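You operate a simulated robot arm through the tools that you are given. There is no shell and no other tool. Be economical: measure what you need, move in short steps, check, and stop when the job is done.

You are at the controls of a simulated robot arm. One attempt, no reset.

JOB
Thread the blue twine through both guides into the feed socket and set the tension in the green.
Fine: brass pointer knob back to slack first, into the green only after threading; screw down the brass screw cap.

Only the result counts: the job must be done as asked and must still hold three seconds after the hand-in. Knocking over, shifting, dropping, spilling or breaking anything else fails it. A push-on lid holds only when it is set on centred and level and pressed home; a screw cap is set on level and turned clockwise until tight.

ROBOT AND FRAMES
A 6-joint arm with a two-finger gripper, on a carriage that runs on a rail from [0, 0.484] to [0, -1.856] (x, y) and turns from -120 to 212 degrees about z. Base frame: it is fixed where the carriage stands at the start and does not move with it; the origin is on the floor, on the carriage's upright axis, x ahead of it, y to its left, z up; the surface under the hand at the start is at about z = 1.22. Units: m, degrees, N and s.
Its first joint turns from -166.0 to 166.0 degrees. Places, roughly: brass pointer knob [0.8, 0, 1.3]; brass screw cap [0.6, 0, 1.1]; feed socket [0.7, -0.2, 1.2]; low twine guide [0.7, 0, 1.3]; tall twine guide [0.7, 0.1, 1.3]; wooden toggle of the blue twine (3x2x7 cm) [0.9, 0.3, 1.3]. Payload 5 kg.
The tool frame sits at the grasp point between the pads (the TCP): z along the fingers, y along the line on which they close. The tips reach 0.03 m beyond it. The gripper opens to 0.176 m. The gripper's body begins 0.153 m behind the TCP.
Orientation is told as [roll, pitch, yaw] about the base's x, y, z axes, in that order, counted from this pose: with the fingers straight down and closing along the base's y, the tool's x points along the base's -x, its y along +y and its z along -z.

CONTROLS
- The arm moves only by the tool send_rows. Its argument "series" is a list of rows, each a list of 7 numbers: the shift along the tool's x, y, z in m, then the turn, a rotation vector about the tool's x, y, z in degrees, then the closure, from 0 (fully open) to 1 (shut). In form: [[tx, ty, tz, ax, ay, az, grip], ...]. A call has 1 to 8 rows; each row shifts and turns the commanded pose from where the row before left it, along the tool's axes as they then stand. Rows are played at 5 a second. More than 0.05 m and 8.6 degrees between two rows, or a gripper value outside its range, and nothing of the call is played. Where a pose cannot be reached the arm comes as near as it can. A force on the tool above 40 N (or 10 N above the force at the start of the call, whichever is more), or a blocked arm, ends the call early, and 0.2 s more pass. The fingers move at their own pace and stop on an object; they squeeze with about 39 N. The grip force told is the motor's: it shows also when the fingers shut on nothing. Time passes only in rows, and 0.2 s behind the last, so rows that do not move let the fingers close. It gives the time, the measured TCP pose, the force on the tool (base axes), the opening and the grip force at its end, in the units of the frame above (readings bear some noise), with the torque about the TCP (base axes, N m) and any sound that the robot's microphone picked up.
- Cameras (640 x 400 px; columns grow to the right, rows downward): "scene" is now at [0.0677, 0.187, 1.6802]; the picture's right is [-0.23, -0.97, 0.00], its down [-0.52, 0.12, -0.84] and it looks along [0.82, -0.19, -0.54] (base axes); focal length 278 px, centre (320, 200). "wrist" rides on the gripper at [0.067, -0.009, -0.183] in the tool frame; the picture's right is [0.14, 0.99, 0.00], its down [-0.92, 0.13, -0.36] and it looks along [-0.36, 0.05, 0.93] (tool axes); focal length 251 px, centre (320, 200). There is no depth. A picture from a camera that has moved, and an enlarged one, comes with that camera's place and axes in the base frame and with its lens.
- grab_frame(camera): a new picture of that camera. It takes no simulated time.
- move_column(by): slides the trunk up (or, below 0, down) by that many m; the arm and the scene camera ride with it, the base frame stays. It gives what a move gives, with no picture.
- steer(legs): drives the robot by 1 to 6 legs, each [ahead, left, turn to the left] in m, m and degrees, along the robot's own axes; the way and the turn of a leg run together, so that a leg with both is an arc; at most 1.5 m and 180 degrees a leg. The arm and the cameras ride along, it lands a little off, and it stops where it bumps. It keeps to its track: a leg is cut to what the track allows. It gives what a move gives.
- turn_head(pan, tilt): turns the head with the scene camera to pan (to the left, within 120 degrees either way) and tilt (down, from -29 to 69), counted from straight ahead of the robot. It gives what a move gives.
- zoom(camera, box): a new picture of the part [left, top, right, bottom] of that camera's present view, enlarged. It takes no simulated time.
- close_job(): hands the job in; it is judged then, once.

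Go step by step. Nothing tells you exact positions but the pictures and the camera data: compare them with the known pose of the tool, close in by small moves and look again before you grip or let go. The budget is 120 turns and 90 pictures, counting those below and the enlarged ones. Unless the task says otherwise, let go and move clear before handing in, and close with one line.

The tools are called after ">>>" as name(argument=value, ...) on one line, values as JSON. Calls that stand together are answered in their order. send_rows: Moves the arm, as the interface text tells. Its arguments: {"type":"object","properties":{"series":{"type":"array","items":{"type":"array","items":{"type":"number"}}}},"required":["series"]} The other tools are called the same way: move_column (by) slides the trunk up or down; steer (legs) drives the base; turn_head (pan, tilt) turns the head that bears the scene camera; grab_frame (camera) takes a picture; zoom (camera, box) takes an enlarged picture of a part of a camera's view; close_job () hands the job in.

At the start:

```text
time: 0.0
ee_pos: [0.7538, -0.0636, 1.549]
tool_rot: [0.0, 0.0, 0.0]
force: [0.2, 1.0, -0.5]
wrist_torque: [0.0, 0.02, -0.01]
finger_gap: 0.1758
grip_force: 0.1
trunk travel left (down, up): [-0.225, 0.125]
robot x, y, heading: [-0.0029, -0.0006, -0.1]
head pan, tilt: [-13.3, 32.5]
```

scene: 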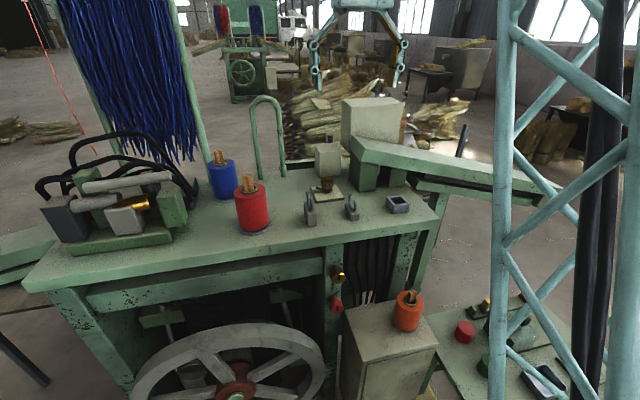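
wrist: 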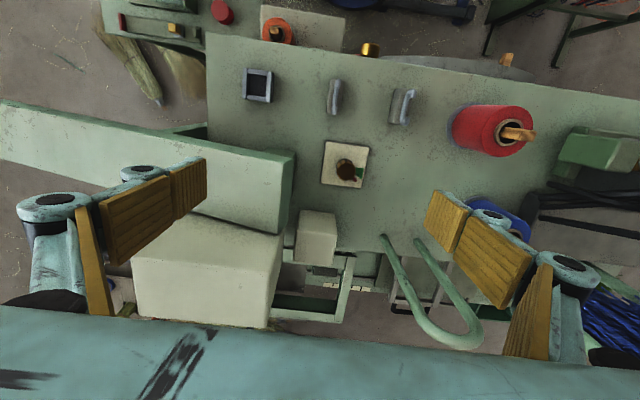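

I see a bench with spools, two guides, a socket box and a knob plate. I'll take close-ups to identify each of them.

>>> zoom(camera="scene", box=[190, 140, 430, 290])

>>> zoom(camera="wrist", box=[220, 30, 540, 230])

>>> zoom(camera="scene", box=[310, 240, 450, 330])

```text
2.67 times, centred on (310, 215) of scene
camera zoom: at [0.0677, 0.187, 1.6802], right [-0.23, -0.97, 0.0], down [-0.52, 0.12, -0.84], along [0.82, -0.19, -0.54], focal length 740 px, centre (347, 160)
```

zoom: 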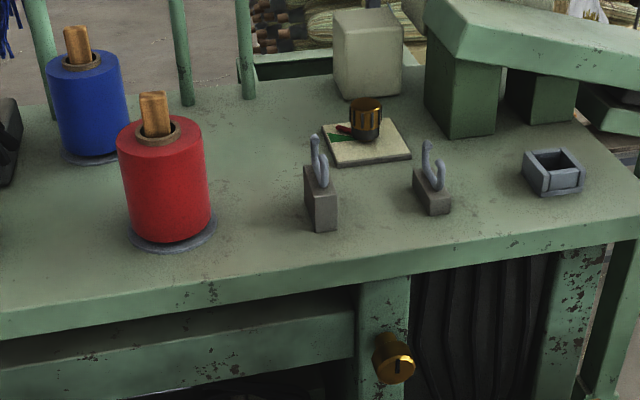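

```text
2.00 times, centred on (380, 130) of wrist
camera zoom: at [0.6875, -0.0726, 1.732], right [-0.14, 0.99, 0.0], down [0.92, 0.13, 0.36], along [0.36, 0.05, -0.93], focal length 503 px, centre (200, 340)
```

zoom: 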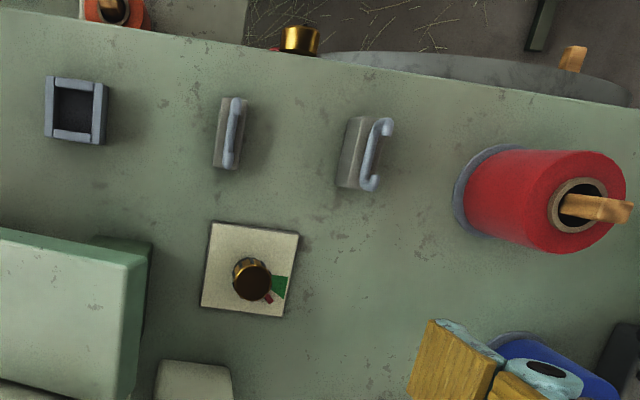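

```text
4.44 times, centred on (380, 285) of scene
camera zoom: at [0.0677, 0.187, 1.6802], right [-0.23, -0.97, 0.0], down [-0.52, 0.12, -0.84], along [0.82, -0.19, -0.54], focal length 1234 px, centre (53, -178)
```

zoom: 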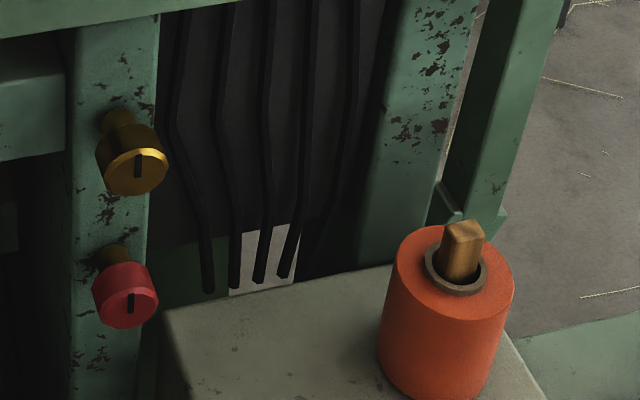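

Next I want finer detail of the dial, the guides and the socket.

>>> zoom(camera="wrist", box=[312, 132, 376, 192])

>>> zoom(camera="scene", box=[295, 170, 425, 250])

>>> zoom(camera="wrist", box=[230, 50, 430, 140])

```text
6.67 times, centred on (344, 162) of wrist
camera zoom: at [0.6875, -0.0726, 1.732], right [-0.14, 0.99, 0.0], down [0.92, 0.13, 0.36], along [0.36, 0.05, -0.93], focal length 1676 px, centre (160, 453)
```

zoom: 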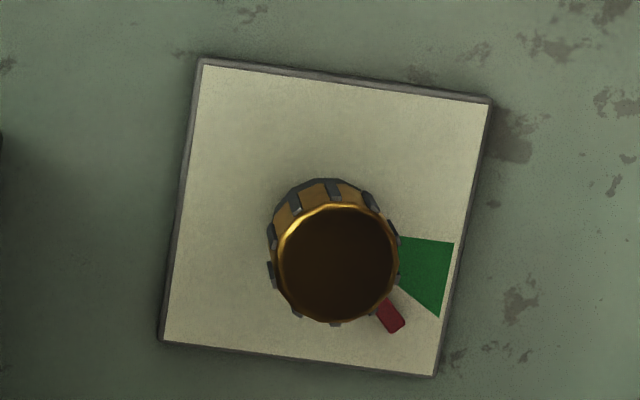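

```text
4.92 times, centred on (360, 210) of scene
camera zoom: at [0.0677, 0.187, 1.6802], right [-0.23, -0.97, 0.0], down [-0.52, 0.12, -0.84], along [0.82, -0.19, -0.54], focal length 1366 px, centre (123, 151)
```

zoom: 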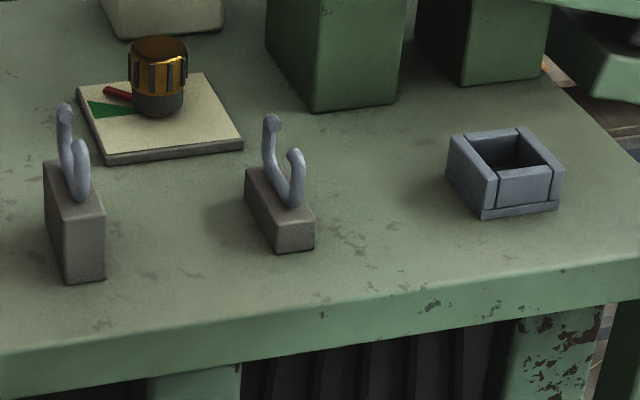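

```text
3.20 times, centred on (330, 95) of wrist
camera zoom: at [0.6875, -0.0726, 1.732], right [-0.14, 0.99, 0.0], down [0.92, 0.13, 0.36], along [0.36, 0.05, -0.93], focal length 805 px, centre (288, 536)
```

zoom: 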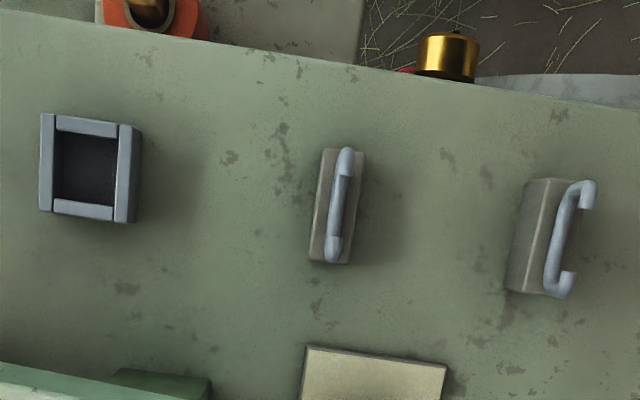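

The knob sits near (0.804, -0.005). I'll move above it and look more closely.

>>> send_rows(series=[[-0.025, 0.029, 0.03, 0, 0, 0, 0.4], [-0.025, 0.029, 0.03, 0, 0, 0, 0.5], [0, 0, 0.04, 0, 0, 0, 0.55], [0, 0, 0.04, 0, 0, 0, 0.55], [0, 0, 0.03, 0, 0, 0, 0.55]])

>>> grab_frame(camera="wrist")

>>> zoom(camera="scene", box=[270, 130, 430, 230])

```text
time: 1.2
ee_pos: [0.8045, -0.0063, 1.376]
tool_rot: [0.0, -0.1, 0.0]
force: [1.3, -0.5, -0.4]
wrist_torque: [0.01, 0.08, -0.02]
finger_gap: 0.079
grip_force: 0.0
trunk travel left (down, up): [-0.225, 0.125]
robot x, y, heading: [0.0008, 0.0009, -0.1]
head pan, tilt: [-13.3, 32.5]
```

```text
81 pictures are left
camera wrist: at [0.7393, -0.0146, 1.5611], right [-0.14, 0.99, 0.0], down [0.92, 0.13, 0.36], along [0.36, 0.05, -0.93], focal length 251 px, centre (320, 200)
```

wrist: 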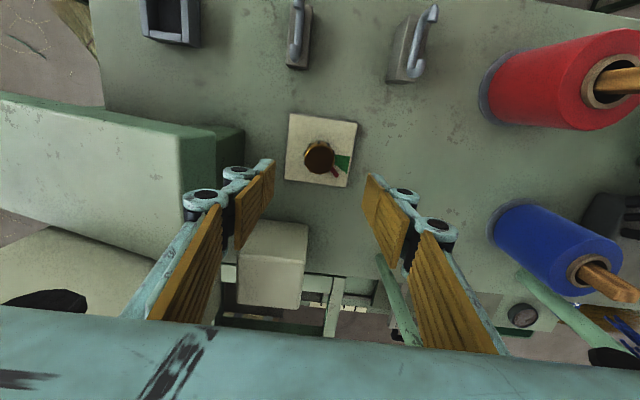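

```text
4.00 times, centred on (350, 180) of scene
camera zoom: at [0.0683, 0.1871, 1.6801], right [-0.23, -0.97, 0.0], down [-0.52, 0.12, -0.84], along [0.82, -0.19, -0.54], focal length 1110 px, centre (200, 280)
```

zoom: 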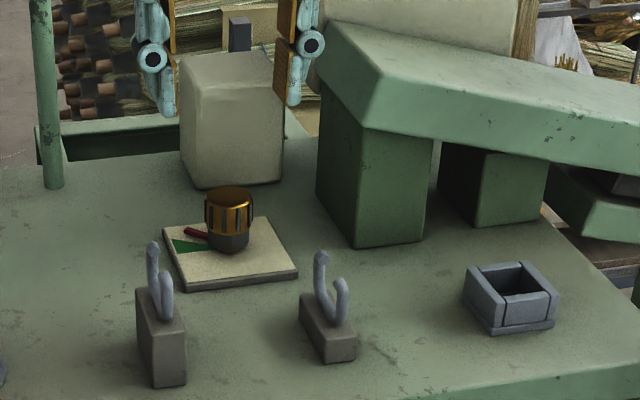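

The knob top is at about (0.80, -0.008, 1.27). I'll lower onto it with the tips above the pointer and close the fingers.

>>> send_rows(series=[[0.004, -0.001, 0.04, 0, 0, 0, 0.55], [0, 0, 0.03, 0, 0, 0, 0.55], [0, 0, 0.028, 0, 0, 0, 0.55]])

>>> grab_frame(camera="wrist")

>>> zoom(camera="scene", box=[280, 150, 380, 212])

```text
time: 2.0
ee_pos: [0.8017, -0.0065, 1.2814]
tool_rot: [-0.1, -0.1, 0.0]
force: [0.3, 1.1, 0.3]
wrist_torque: [0.0, -0.1, 0.01]
finger_gap: 0.0791
grip_force: 0.0
trunk travel left (down, up): [-0.225, 0.125]
robot x, y, heading: [0.0003, 0.0009, 0.0]
head pan, tilt: [-13.3, 32.5]
```

```text
79 pictures are left
camera wrist: at [0.7348, -0.0161, 1.4638], right [-0.14, 0.99, 0.0], down [0.92, 0.13, 0.36], along [0.36, 0.05, -0.93], focal length 251 px, centre (320, 200)
```

wrist: 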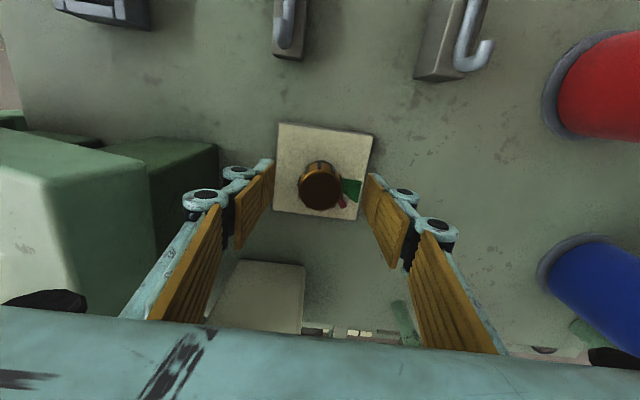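

```text
6.40 times, centred on (330, 181) of scene
camera zoom: at [0.0672, 0.187, 1.6802], right [-0.23, -0.97, 0.0], down [-0.52, 0.12, -0.84], along [0.82, -0.19, -0.54], focal length 1776 px, centre (256, 322)
```

zoom: 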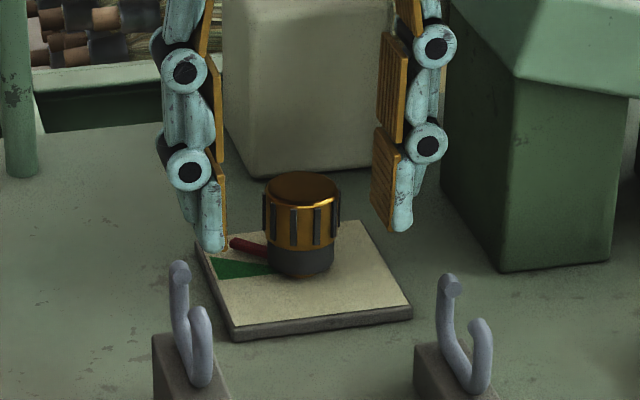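

Aligned within a few mm. I'll raise slightly to clear the pointer, shift 4 mm and grip the knob.

>>> send_rows(series=[[0.004, -0.001, -0.006, 0, 0, 0, 0.6], [0, 0, 0, 0, 0, 0, 0.75], [0, 0, 0, 0, 0, 0, 0.9], [0, 0, 0, 0, 0, 0, 0.9]])

>>> zoom(camera="scene", box=[280, 150, 380, 212])

```text
time: 3.0
ee_pos: [0.7961, -0.0056, 1.2869]
tool_rot: [0.0, 0.0, 0.0]
force: [2.6, 4.3, -9.8]
wrist_torque: [0.15, -0.89, -0.01]
finger_gap: 0.0349
grip_force: 44.6
trunk travel left (down, up): [-0.225, 0.125]
robot x, y, heading: [-0.0028, -0.0052, 0.3]
head pan, tilt: [-13.3, 32.5]
```

```text
6.40 times, centred on (330, 181) of scene
camera zoom: at [0.0683, 0.1874, 1.68], right [-0.23, -0.97, 0.0], down [-0.52, 0.12, -0.84], along [0.82, -0.19, -0.54], focal length 1776 px, centre (256, 322)
```

zoom: 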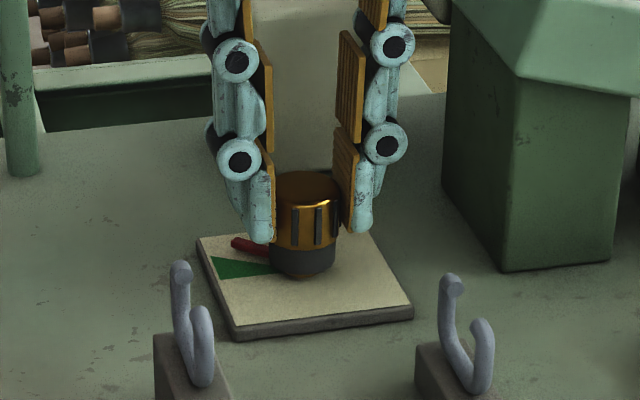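

The knob is gripped. I'll turn it counter-clockwise in a first step and watch the torque and the pointer.

>>> send_rows(series=[[0, 0, 0, 0, 0, -8, 0.9], [0, 0, 0, 0, 0, -8, 0.9], [0, 0, 0, 0, 0, -8, 0.9]])

>>> zoom(camera="scene", box=[280, 150, 380, 212])

```text
time: 3.8
ee_pos: [0.7982, -0.007, 1.2863]
tool_rot: [0.1, 0.1, 24.1]
force: [16.0, -0.4, -13.0]
wrist_torque: [-0.12, -0.3, -0.02]
finger_gap: 0.0348
grip_force: 44.9
trunk travel left (down, up): [-0.225, 0.125]
robot x, y, heading: [-0.0045, -0.0006, -0.0]
head pan, tilt: [-13.3, 32.5]
```

```text
6.40 times, centred on (330, 181) of scene
camera zoom: at [0.0695, 0.1869, 1.6801], right [-0.23, -0.97, 0.0], down [-0.52, 0.12, -0.84], along [0.82, -0.19, -0.54], focal length 1776 px, centre (256, 322)
```

zoom: 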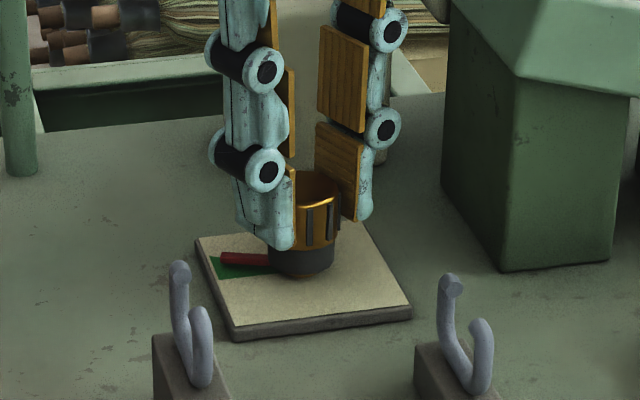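

The pointer moves freely counter-clockwise, so I'll continue through the green towards slack.

>>> send_rows(series=[[0, 0, 0, 0, 0, -8, 0.9], [0, 0, 0, 0, 0, -8, 0.9], [0, 0, 0, 0, 0, -8, 0.9], [0, 0, 0, 0, 0, -8, 0.9], [0, 0, 0, 0, 0, -8, 0.9], [0, 0, 0, 0, 0, -8, 0.9]])

>>> zoom(camera="scene", box=[280, 150, 380, 212])

```text
time: 5.2
ee_pos: [0.7988, -0.0077, 1.2857]
tool_rot: [-0.2, 0.0, 68.5]
force: [16.4, -1.3, -10.8]
wrist_torque: [-0.54, -0.46, -0.02]
finger_gap: 0.0348
grip_force: 45.0
trunk travel left (down, up): [-0.225, 0.125]
robot x, y, heading: [-0.0005, 0.001, 0.0]
head pan, tilt: [-13.3, 32.5]
stopped in row 6: the force on the tool passed its limit at 41 N (the readings are from after the stop); the commanded pose is now the measured one
```

```text
6.40 times, centred on (330, 181) of scene
camera zoom: at [0.0699, 0.1864, 1.6801], right [-0.23, -0.97, 0.0], down [-0.52, 0.12, -0.84], along [0.82, -0.19, -0.54], focal length 1776 px, centre (256, 322)
```

zoom: 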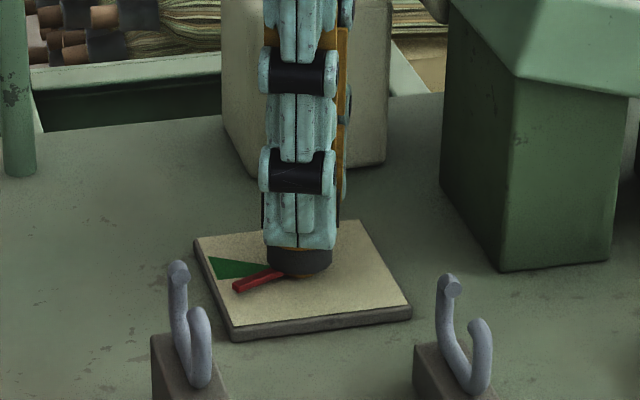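

It stopped on side force, probably from an off-centre grip rather than the knob's end stop. I'll release, recentre and regrip.

>>> send_rows(series=[[0, 0, 0, 0, 0, 0, 0.7], [-0.001, -0.002, 0, 0, 0, 0, 0.7], [0, 0, 0, 0, 0, 0, 0.9], [0, 0, 0, 0, 0, 0, 0.9]])

```text
time: 6.2
ee_pos: [0.7999, -0.0087, 1.2881]
tool_rot: [-0.3, -0.1, 68.5]
force: [5.9, -3.4, 7.9]
wrist_torque: [-0.21, -0.11, 0.01]
finger_gap: 0.0343
grip_force: 45.1
trunk travel left (down, up): [-0.225, 0.125]
robot x, y, heading: [0.0017, -0.0017, 0.2]
head pan, tilt: [-13.3, 32.5]
```

>>> send_rows(series=[[0, 0, 0, 0, 0, -6, 0.9], [0, 0, 0, 0, 0, -6, 0.9], [0, 0, 0, 0, 0, -6, 0.9]])

>>> zoom(camera="scene", box=[280, 150, 380, 212])

```text
time: 7.0
ee_pos: [0.7996, -0.0082, 1.288]
tool_rot: [-0.3, 0.0, 86.5]
force: [14.1, -0.9, 14.0]
wrist_torque: [0.82, -0.45, -0.05]
finger_gap: 0.0343
grip_force: 44.8
trunk travel left (down, up): [-0.225, 0.125]
robot x, y, heading: [0.0009, -0.0027, 0.1]
head pan, tilt: [-13.3, 32.5]
```

```text
6.40 times, centred on (330, 181) of scene
camera zoom: at [0.0681, 0.1867, 1.6803], right [-0.23, -0.97, 0.0], down [-0.52, 0.12, -0.84], along [0.82, -0.19, -0.54], focal length 1776 px, centre (256, 322)
```

zoom: 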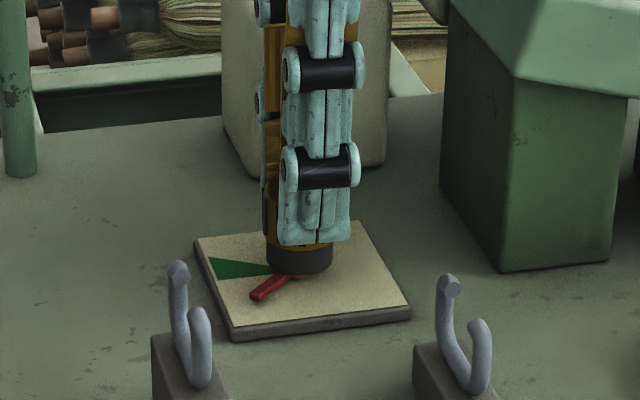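

The knob keeps turning, with the pointer now near 136°. I'll continue.

>>> send_rows(series=[[0, -0.001, 0, 0, 0, -6, 0.9], [0, 0, 0, 0, 0, -6, 0.9], [0, 0, 0, 0, 0, -6, 0.9], [0, 0, 0, 0, 0, -6, 0.9], [0, 0, 0, 0, 0, -6, 0.9]])

>>> zoom(camera="scene", box=[280, 150, 380, 212])

```text
time: 8.2
ee_pos: [0.8009, -0.0089, 1.2891]
tool_rot: [-0.3, 0.2, 116.5]
force: [19.5, -2.2, 19.7]
wrist_torque: [0.58, -0.37, 0.0]
finger_gap: 0.0347
grip_force: 45.0
trunk travel left (down, up): [-0.225, 0.125]
robot x, y, heading: [-0.001, -0.0025, -0.1]
head pan, tilt: [-13.3, 32.5]
```

```text
6.40 times, centred on (330, 181) of scene
camera zoom: at [0.0683, 0.1866, 1.6803], right [-0.23, -0.97, 0.0], down [-0.52, 0.12, -0.84], along [0.82, -0.19, -0.54], focal length 1776 px, centre (256, 322)
```

zoom: 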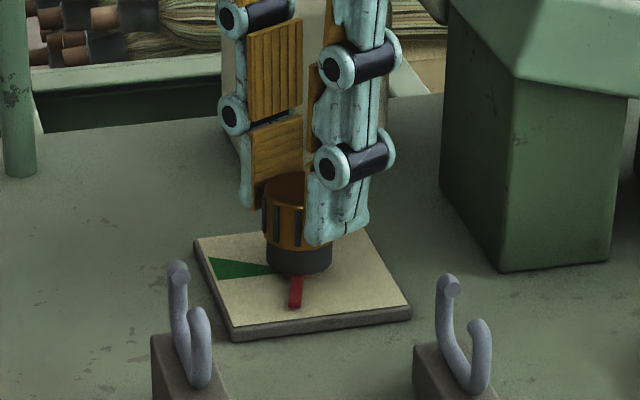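

The pointer is near 166° and side force is building again. I'll regrip and continue looking for the slack stop.

>>> send_rows(series=[[0, 0, 0, 0, 0, 0, 0.7], [0.001, -0.002, 0, 0, 0, 0, 0.7], [0, 0, 0, 0, 0, 0, 0.9], [0, 0, 0, 0, 0, 0, 0.9], [0, 0, 0, 0, 0, -6, 0.9], [0, 0, 0, 0, 0, -6, 0.9], [0, 0, 0, 0, 0, -6, 0.9]])

>>> zoom(camera="scene", box=[280, 150, 380, 212])

```text
time: 9.8
ee_pos: [0.8011, -0.0077, 1.2867]
tool_rot: [0.1, 0.0, 134.6]
force: [-14.0, -1.7, -18.6]
wrist_torque: [-0.1, 0.44, -0.42]
finger_gap: 0.0344
grip_force: 45.2
trunk travel left (down, up): [-0.225, 0.125]
robot x, y, heading: [-0.0003, -0.0014, -0.2]
head pan, tilt: [-13.3, 32.5]
```

```text
6.40 times, centred on (330, 181) of scene
camera zoom: at [0.0677, 0.1868, 1.6801], right [-0.23, -0.97, 0.0], down [-0.52, 0.12, -0.84], along [0.82, -0.19, -0.54], focal length 1776 px, centre (256, 322)
```

zoom: 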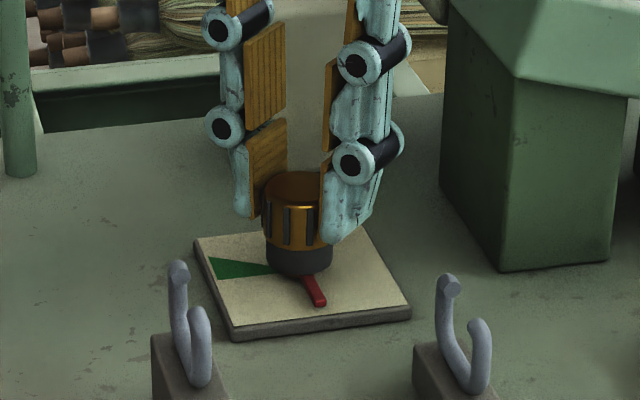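

Torque about z has risen to -0.42, which could be the stop. I'll test with a small further turn.

>>> send_rows(series=[[0, 0, 0, 0, 0, -5, 0.9], [0, 0, 0, 0, 0, -5, 0.9]])

>>> zoom(camera="scene", box=[280, 150, 380, 212])

```text
time: 10.4
ee_pos: [0.8036, -0.0085, 1.2882]
tool_rot: [0.0, 0.2, 144.5]
force: [-5.8, -4.3, -8.5]
wrist_torque: [-0.14, 0.14, -0.62]
finger_gap: 0.035
grip_force: 44.7
trunk travel left (down, up): [-0.225, 0.125]
robot x, y, heading: [-0.0008, 0.0018, 0.1]
head pan, tilt: [-13.3, 32.5]
```

```text
6.40 times, centred on (330, 181) of scene
camera zoom: at [0.0678, 0.1865, 1.6803], right [-0.23, -0.97, 0.0], down [-0.52, 0.12, -0.84], along [0.82, -0.19, -0.54], focal length 1776 px, centre (256, 322)
```

zoom: 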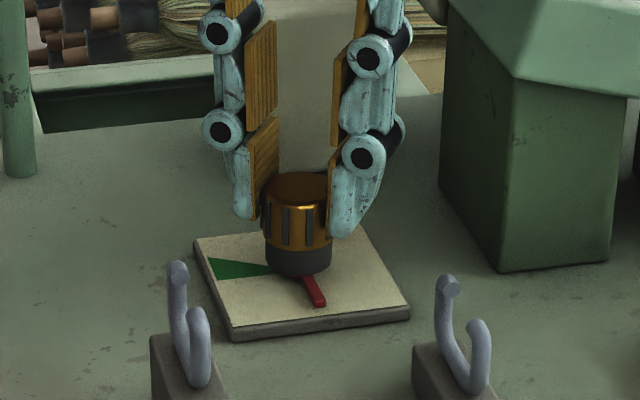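

The pointer no longer moves, so this is the slack stop at about 180°. I'll release, lift and unwind the wrist.

>>> send_rows(series=[[0, 0, 0, 0, 0, 0, 0.75], [0, 0, 0, 0, 0, 0, 0.6], [0, 0, -0.02, 0, 0, 0, 0.6], [0, 0, -0.04, 0, 0, 0, 0.6], [0, 0, -0.05, 0, 0, 8.5, 0.6], [0, 0, -0.05, 0, 0, 8.5, 0.6], [0, 0, -0.04, 0, 0, 8.5, 0.6], [0, 0, -0.02, 0, 0, 8.5, 0.6]])

>>> send_rows(series=[[0, 0, 0, 0, 0, 8.5, 0.6], [0, 0, 0, 0, 0, 8.5, 0.6], [0, 0, 0, 0, 0, 8.5, 0.6], [0, 0, 0, 0, 0, 8.5, 0.6], [0, 0, 0, 0, 0, 8.5, 0.6], [0, 0, 0, 0, 0, 8.5, 0.6], [0, 0, 0, 0, 0, 8.5, 0.6], [0, 0, 0, 0, 0, 8.5, 0.6]])

>>> zoom(camera="scene", box=[190, 130, 350, 230])

>>> grab_frame(camera="wrist")

```text
time: 12.2
ee_pos: [0.8016, -0.0062, 1.5067]
tool_rot: [-0.1, 0.1, 110.5]
force: [-0.8, -0.7, -0.5]
wrist_torque: [-0.01, -0.01, 0.02]
finger_gap: 0.0705
grip_force: 0.0
trunk travel left (down, up): [-0.225, 0.125]
robot x, y, heading: [-0.0011, 0.0012, -0.0]
head pan, tilt: [-13.3, 32.5]
```

```text
time: 14.0
ee_pos: [0.801, -0.0067, 1.5076]
tool_rot: [-0.1, 0.0, 42.3]
force: [-0.3, 0.2, 0.2]
wrist_torque: [-0.01, 0.01, -0.02]
finger_gap: 0.0706
grip_force: 0.0
trunk travel left (down, up): [-0.225, 0.125]
robot x, y, heading: [0.0004, -0.0038, 0.0]
head pan, tilt: [-13.3, 32.5]
```

```text
4.00 times, centred on (270, 180) of scene
camera zoom: at [0.0678, 0.1868, 1.6802], right [-0.23, -0.97, 0.0], down [-0.52, 0.12, -0.84], along [0.82, -0.19, -0.54], focal length 1110 px, centre (520, 280)
```

zoom: 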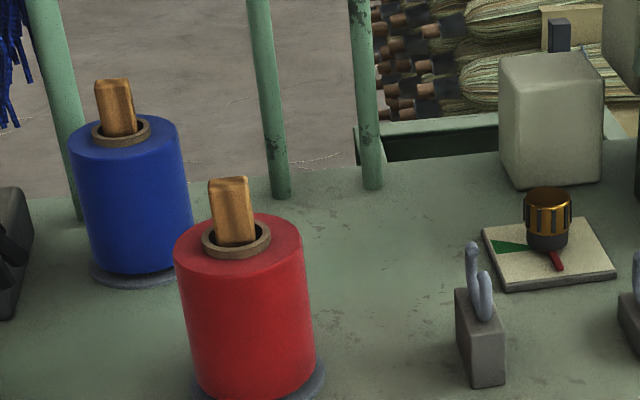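

```text
69 pictures are left
camera wrist: at [0.7583, -0.0599, 1.6904], right [-0.77, 0.64, 0.0], down [0.59, 0.72, 0.36], along [0.23, 0.28, -0.93], focal length 251 px, centre (320, 200)
```

wrist: 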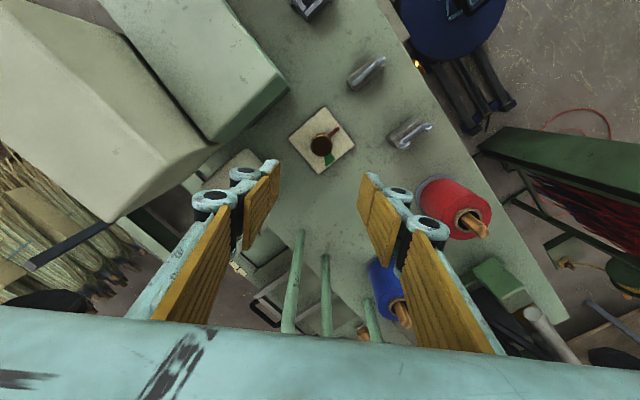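

I estimate the blue toggle at (0.89, 0.31, 1.34), with the red spool at (0.71, 0.23). I'll raise the hand, shift the carriage left to ease the reach, and look again.

>>> send_rows(series=[[0, 0, -0.03, 0, 0, 8.5, 0.6], [0, 0, -0.03, 0, 0, 8.5, 0.6], [0, 0, 0, 0, 0, 8.5, 0.6], [0, 0, 0, 0, 0, 8.5, 0.6], [0, 0, 0, 0, 0, 8.3, 0.6]])

>>> steer(legs=[[0, 0.15, 0]])

>>> grab_frame(camera="wrist")

>>> grab_frame(camera="scene")

```text
time: 15.2
ee_pos: [0.8006, -0.0078, 1.5693]
tool_rot: [0.0, -0.2, 0.2]
force: [-0.6, 0.3, 0.2]
wrist_torque: [0.03, -0.02, 0.01]
finger_gap: 0.0703
grip_force: 0.0
trunk travel left (down, up): [-0.225, 0.125]
robot x, y, heading: [-0.0021, 0.0005, -0.1]
head pan, tilt: [-13.3, 32.5]
```

```text
time: 16.6
ee_pos: [0.8017, 0.1412, 1.5684]
tool_rot: [-0.1, -0.2, 0.2]
force: [0.1, 0.1, -0.4]
wrist_torque: [-0.12, 0.02, 0.0]
finger_gap: 0.0704
grip_force: 0.0
trunk travel left (down, up): [-0.225, 0.125]
robot x, y, heading: [0.0017, 0.1479, 0.0]
head pan, tilt: [-13.3, 32.5]
```

```text
68 pictures are left
camera wrist: at [0.7345, 0.1317, 1.7507], right [-0.14, 0.99, 0.0], down [0.92, 0.13, 0.37], along [0.36, 0.05, -0.93], focal length 251 px, centre (320, 200)
```

wrist: 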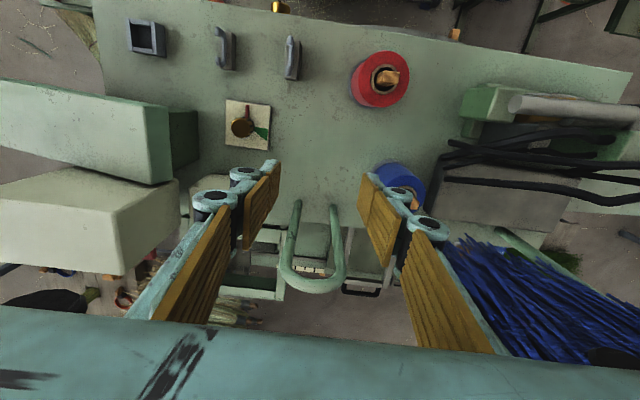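

```text
67 pictures are left
camera scene: at [0.0678, 0.3355, 1.6801], right [-0.23, -0.97, 0.0], down [-0.52, 0.12, -0.84], along [0.82, -0.19, -0.54], focal length 278 px, centre (320, 200)
```

scene: 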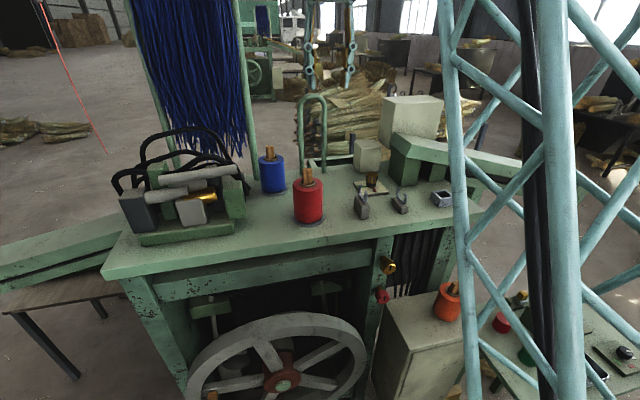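

I'll move to about y = 0.30 so the blue toggle shows between the fingers.

>>> send_rows(series=[[0, 0.05, 0, 0, 0, 0, 0.5], [0, 0.05, 0, 0, 0, 0, 0.5], [0, 0.05, 0, 0, 0, 0, 0.5], [-0.03, 0.01, 0.03, 0, 0, 0, 0.5]])

>>> grab_frame(camera="wrist")

>>> zoom(camera="scene", box=[240, 130, 340, 192])

```text
time: 17.6
ee_pos: [0.8314, 0.3021, 1.5386]
tool_rot: [0.0, -0.3, 0.3]
force: [-1.2, 1.0, 0.3]
wrist_torque: [-0.2, -0.1, -0.01]
finger_gap: 0.088
grip_force: 0.0
trunk travel left (down, up): [-0.225, 0.125]
robot x, y, heading: [-0.0014, 0.1493, 0.2]
head pan, tilt: [-13.3, 32.5]
```

```text
66 pictures are left
camera wrist: at [0.7646, 0.2918, 1.7206], right [-0.14, 0.99, 0.0], down [0.92, 0.13, 0.37], along [0.36, 0.05, -0.93], focal length 251 px, centre (320, 200)
```

wrist: 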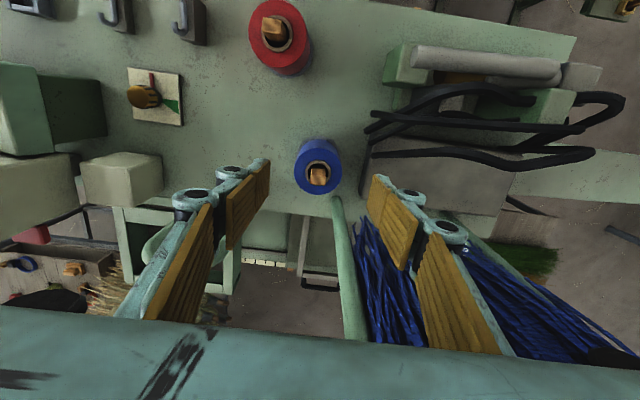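

```text
6.40 times, centred on (290, 161) of scene
camera zoom: at [0.0674, 0.3357, 1.6799], right [-0.23, -0.97, 0.0], down [-0.52, 0.12, -0.84], along [0.82, -0.19, -0.54], focal length 1776 px, centre (512, 450)
```

zoom: 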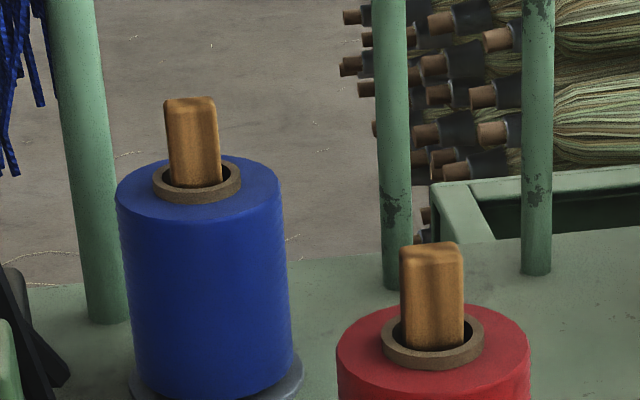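

>>> zoom(camera="wrist", box=[288, 145, 352, 205])

>>> zoom(camera="wrist", box=[90, 0, 330, 130])

```text
6.67 times, centred on (320, 175) of wrist
camera zoom: at [0.7646, 0.2918, 1.7206], right [-0.14, 0.99, 0.0], down [0.92, 0.13, 0.37], along [0.36, 0.05, -0.93], focal length 1676 px, centre (320, 367)
```

zoom: 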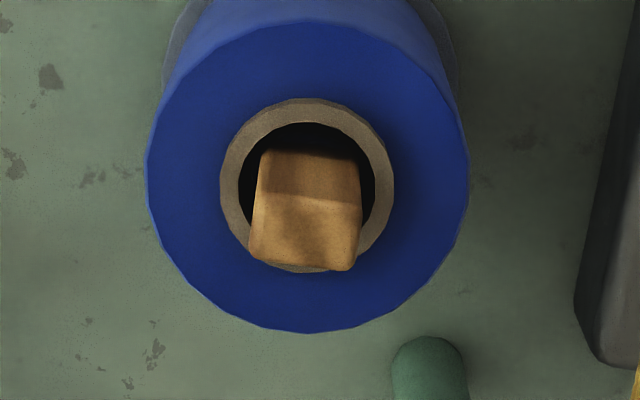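

```text
2.67 times, centred on (210, 65) of wrist
camera zoom: at [0.7646, 0.2918, 1.7206], right [-0.14, 0.99, 0.0], down [0.92, 0.13, 0.37], along [0.36, 0.05, -0.93], focal length 670 px, centre (613, 560)
```

zoom: 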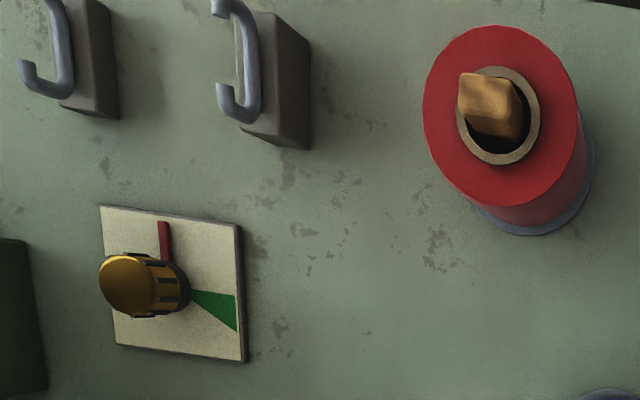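

The toggle's wide faces look towards ±x, so I'll close along x, at yaw 90. I estimate its top at about (0.875, 0.303, 1.363). I'll rotate and hover over it.

>>> send_rows(series=[[0, 0, 0, 0, 0, -8.5, 0.5], [0, 0, 0, 0, 0, -8.5, 0.5], [0, 0, 0, 0, 0, -8.5, 0.5], [0, 0, 0, 0, 0, -8.5, 0.5], [0, 0, 0, 0, 0, -8.5, 0.5], [0, 0, 0, 0, 0, -8.5, 0.5], [0, 0, 0, 0, 0, -8.5, 0.5], [0, 0, 0, 0, 0, -8.5, 0.5]])

>>> send_rows(series=[[0, 0, 0, 0, 0, -8.0, 0.55], [0, 0, 0, 0, 0, -8, 0.55], [0, 0, 0, 0, 0, -5.8, 0.6], [0, -0.043, 0.03, 0, 0, 0, 0.6], [0, 0, 0.05, 0, 0, 0, 0.6]])

>>> grab_frame(camera="wrist")

>>> zoom(camera="scene", box=[230, 100, 330, 200])

```text
time: 19.4
ee_pos: [0.8308, 0.3027, 1.5386]
tool_rot: [-0.2, -0.1, 68.3]
force: [-1.2, 0.0, -0.1]
wrist_torque: [-0.01, -0.03, 0.01]
finger_gap: 0.0882
grip_force: 0.0
trunk travel left (down, up): [-0.225, 0.125]
robot x, y, heading: [-0.0006, 0.15, -0.0]
head pan, tilt: [-13.3, 32.5]
```

```text
refused: row 4 steps farther than a row can; nothing moved
```

```text
62 pictures are left
camera wrist: at [0.8147, 0.2353, 1.7209], right [-0.97, 0.24, 0.0], down [0.22, 0.91, 0.36], along [0.09, 0.35, -0.93], focal length 251 px, centre (320, 200)
```

wrist: 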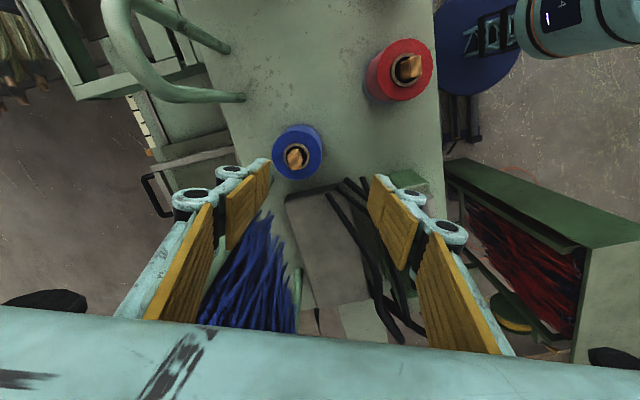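

```text
4.00 times, centred on (280, 150) of scene
camera zoom: at [0.0677, 0.3351, 1.6802], right [-0.23, -0.97, 0.0], down [-0.52, 0.12, -0.84], along [0.82, -0.19, -0.54], focal length 1110 px, centre (480, 400)
```

zoom: 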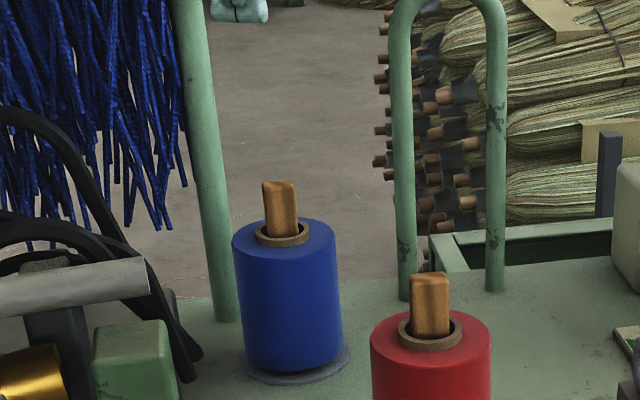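

>>> send_rows(series=[[0, 0, 0, 0, 0, -8.0, 0.55], [0, 0, 0, 0, 0, -8, 0.55], [0, 0, 0, 0, 0, -5.8, 0.6], [0.002, -0.04, 0.02, 0, 0, 0, 0.6], [0, 0, 0.05, 0, 0, 0, 0.6]])

>>> grab_frame(camera="wrist")

>>> zoom(camera="scene", box=[230, 100, 330, 200])

```text
time: 20.6
ee_pos: [0.8742, 0.2995, 1.4669]
tool_rot: [-0.1, 0.0, 89.9]
force: [2.4, -0.2, -2.4]
wrist_torque: [-0.01, 0.44, 0.0]
finger_gap: 0.07
grip_force: 0.1
trunk travel left (down, up): [-0.225, 0.125]
robot x, y, heading: [0.0044, 0.1492, 0.3]
head pan, tilt: [-13.3, 32.5]
```

```text
60 pictures are left
camera wrist: at [0.8829, 0.2327, 1.6495], right [-0.99, -0.14, 0.0], down [-0.13, 0.92, 0.36], along [-0.05, 0.36, -0.93], focal length 251 px, centre (320, 200)
```

wrist: 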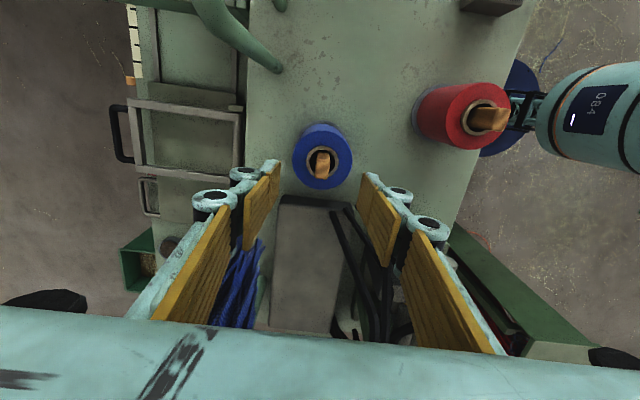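

```text
4.00 times, centred on (280, 150) of scene
camera zoom: at [0.0701, 0.3352, 1.6801], right [-0.23, -0.97, 0.0], down [-0.52, 0.12, -0.84], along [0.82, -0.19, -0.54], focal length 1110 px, centre (480, 400)
```

zoom: 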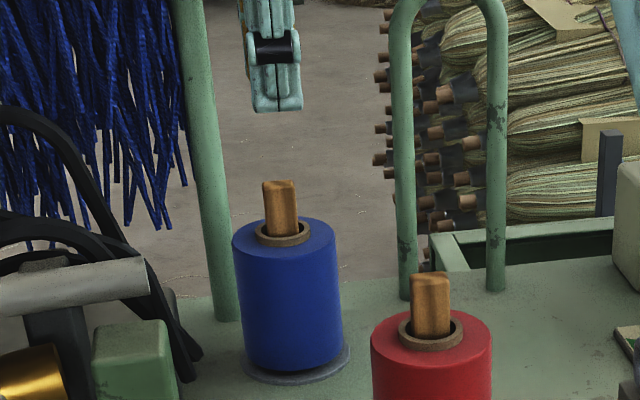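

>>> zoom(camera="wrist", box=[280, 115, 364, 195])

```text
5.00 times, centred on (322, 155) of wrist
camera zoom: at [0.8829, 0.2327, 1.6495], right [-0.99, -0.14, 0.0], down [-0.13, 0.92, 0.36], along [-0.05, 0.36, -0.93], focal length 1257 px, centre (310, 425)
```

zoom: 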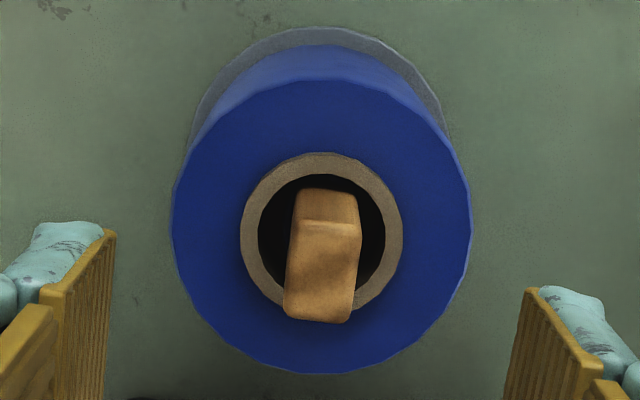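

The toggle is aligned with yaw 90 and centred near (0.871, 0.302). I'll descend and grip it.

>>> send_rows(series=[[-0.002, 0.003, 0.04, 0, 0, 0, 0.65], [0, 0, 0.04, 0, 0, 0, 0.65], [0, 0, 0.032, 0, 0, 0, 0.65], [0, 0, 0, 0, 0, 0, 0.65]])

>>> grab_frame(camera="wrist")

>>> zoom(camera="scene", box=[230, 100, 330, 200])

```text
time: 21.6
ee_pos: [0.8648, 0.301, 1.3622]
tool_rot: [-0.4, -0.1, 90.0]
force: [-19.9, -1.8, 26.6]
wrist_torque: [-0.09, 0.85, 0.03]
finger_gap: 0.0283
grip_force: 10.6
trunk travel left (down, up): [-0.225, 0.125]
robot x, y, heading: [0.0018, 0.1493, -0.0]
head pan, tilt: [-13.3, 32.5]
stopped in row 4: the force on the tool passed its limit at 53 N (the readings are from after the stop); the commanded pose is now the measured one
```

```text
57 pictures are left
camera wrist: at [0.8729, 0.2344, 1.5461], right [-0.99, -0.14, -0.01], down [-0.13, 0.92, 0.36], along [-0.04, 0.36, -0.93], focal length 251 px, centre (320, 200)
```

wrist: 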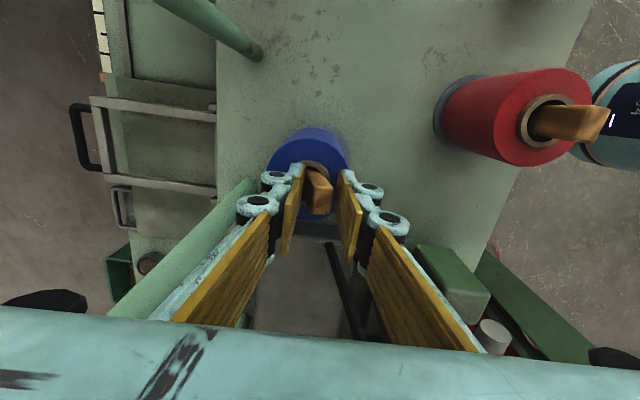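

```text
4.00 times, centred on (280, 150) of scene
camera zoom: at [0.0645, 0.3349, 1.6804], right [-0.23, -0.97, 0.0], down [-0.52, 0.12, -0.84], along [0.82, -0.19, -0.53], focal length 1110 px, centre (480, 400)
```

zoom: 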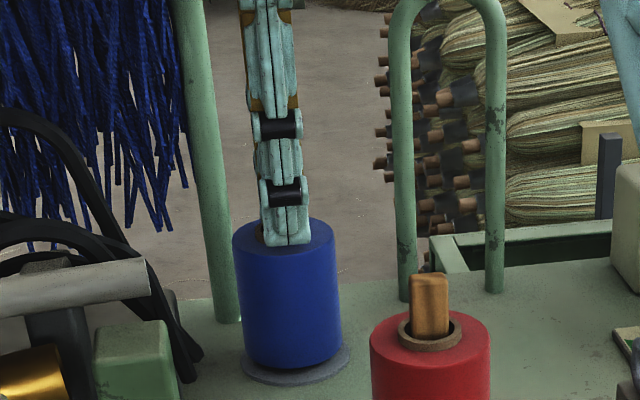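

The tips seem to have landed on the spool's core ring. I'll back up 12 mm and check.

>>> send_rows(series=[[0, 0, -0.012, 0, 0, 0, 0.65], [0, 0, 0, 0, 0, 0, 0.65]])

>>> zoom(camera="wrist", box=[240, 110, 400, 230])

>>> zoom(camera="scene", box=[250, 110, 330, 210])

```text
time: 22.2
ee_pos: [0.8689, 0.3026, 1.3716]
tool_rot: [-0.3, 0.0, 90.0]
force: [-1.1, 0.0, 1.6]
wrist_torque: [0.02, 0.01, -0.03]
finger_gap: 0.0617
grip_force: 0.0
trunk travel left (down, up): [-0.225, 0.125]
robot x, y, heading: [0.0006, 0.1463, -0.1]
head pan, tilt: [-13.3, 32.5]
```

```text
3.33 times, centred on (320, 170) of wrist
camera zoom: at [0.8769, 0.2347, 1.5541], right [-0.99, -0.14, 0.0], down [-0.13, 0.92, 0.36], along [-0.05, 0.36, -0.93], focal length 838 px, centre (320, 300)
```

zoom: 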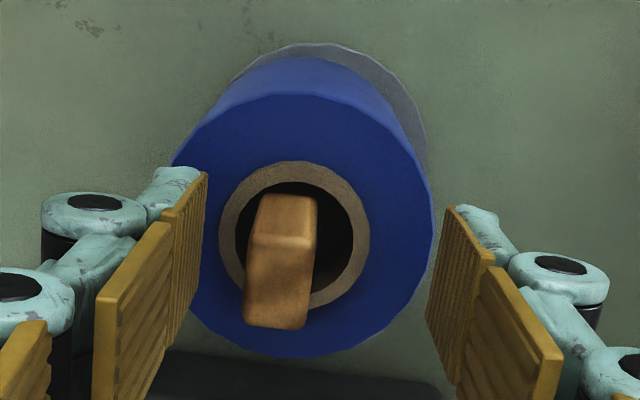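

```text
4.00 times, centred on (290, 160) of scene
camera zoom: at [0.0678, 0.3352, 1.68], right [-0.23, -0.97, 0.0], down [-0.52, 0.12, -0.84], along [0.82, -0.19, -0.54], focal length 1110 px, centre (440, 360)
```

zoom: 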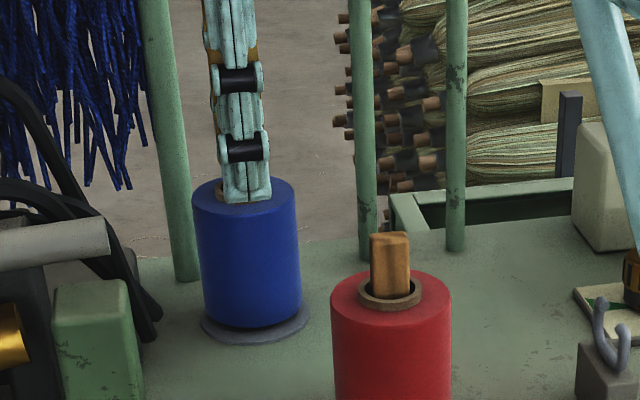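

The toggle is now at about (0.876, 0.305). I'll centre on it, lower 4 mm and close.

>>> send_rows(series=[[-0.002, -0.007, 0, 0, 0, 0, 0.65], [0, 0, 0.003, 0, 0, 0, 0.7], [0, 0, 0, 0, 0, 0, 0.85], [0, 0, 0, 0, 0, 0, 1.0], [0, 0, 0, 0, 0, 0, 1.0]])

>>> zoom(camera="wrist", box=[240, 110, 400, 230])

```text
time: 23.4
ee_pos: [0.8753, 0.3036, 1.3695]
tool_rot: [-0.2, 0.0, 90.0]
force: [0.2, 0.1, -0.4]
wrist_torque: [0.02, 0.03, 0.02]
finger_gap: 0.0143
grip_force: 39.0
trunk travel left (down, up): [-0.225, 0.125]
robot x, y, heading: [0.0009, 0.1419, -0.1]
head pan, tilt: [-13.3, 32.5]
```

```text
3.33 times, centred on (320, 170) of wrist
camera zoom: at [0.8838, 0.2366, 1.5518], right [-0.99, -0.14, -0.01], down [-0.13, 0.92, 0.36], along [-0.05, 0.36, -0.93], focal length 838 px, centre (320, 300)
```

zoom: 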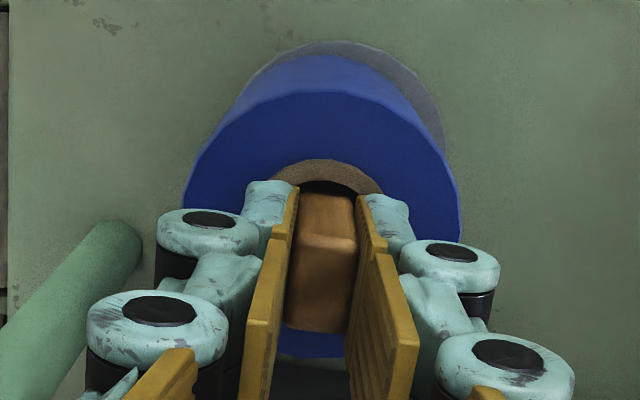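

The toggle is gripped. I'll lift it straight out of the core and watch the twine.

>>> send_rows(series=[[0, 0, -0.02, 0, 0, 0, 1.0], [0, 0, -0.03, 0, 0, 0, 1.0], [0, 0, -0.03, 0, 0, 0, 1.0], [0, 0, 0, 0, 0, 0, 1.0]])

>>> zoom(camera="scene", box=[240, 80, 400, 220])

```text
time: 24.4
ee_pos: [0.8745, 0.3049, 1.4506]
tool_rot: [-0.3, 0.0, 90.0]
force: [-0.5, -1.1, -0.1]
wrist_torque: [0.03, -0.04, 0.01]
finger_gap: 0.0144
grip_force: 38.6
trunk travel left (down, up): [-0.225, 0.125]
robot x, y, heading: [-0.0005, 0.1468, 0.2]
head pan, tilt: [-13.3, 32.5]
```

```text
2.86 times, centred on (320, 150) of scene
camera zoom: at [0.0676, 0.3351, 1.6802], right [-0.23, -0.97, 0.0], down [-0.52, 0.12, -0.84], along [0.82, -0.19, -0.54], focal length 793 px, centre (320, 343)
```

zoom: 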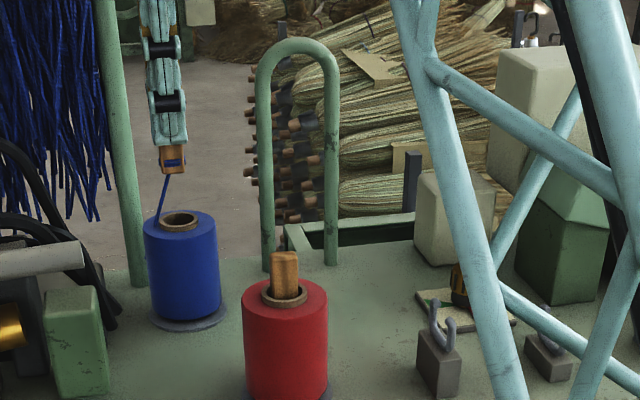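

The toggle is out with the blue twine trailing. The lattice blocks the scene camera here, so I'll drive the carriage back to y≈0, which also carries the hand clear of the red spool.

>>> steer(legs=[[0, -0.147, 0]])

>>> grab_frame(camera="scene")

```text
time: 25.8
ee_pos: [0.8744, 0.1573, 1.4486]
tool_rot: [-0.3, 0.0, 90.0]
force: [-0.5, -0.3, -0.5]
wrist_torque: [0.1, 0.01, 0.03]
finger_gap: 0.0144
grip_force: 39.0
trunk travel left (down, up): [-0.225, 0.125]
robot x, y, heading: [0.0015, 0.0005, 0.2]
head pan, tilt: [-13.3, 32.5]
```

```text
51 pictures are left
camera scene: at [0.0677, 0.1894, 1.6802], right [-0.23, -0.97, 0.0], down [-0.52, 0.12, -0.84], along [0.82, -0.19, -0.54], focal length 278 px, centre (320, 200)
```

scene: 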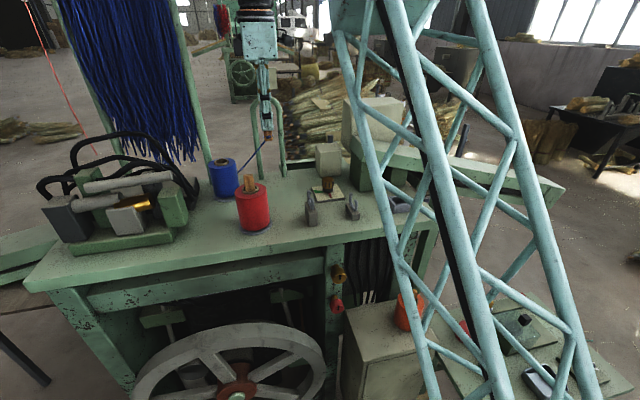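

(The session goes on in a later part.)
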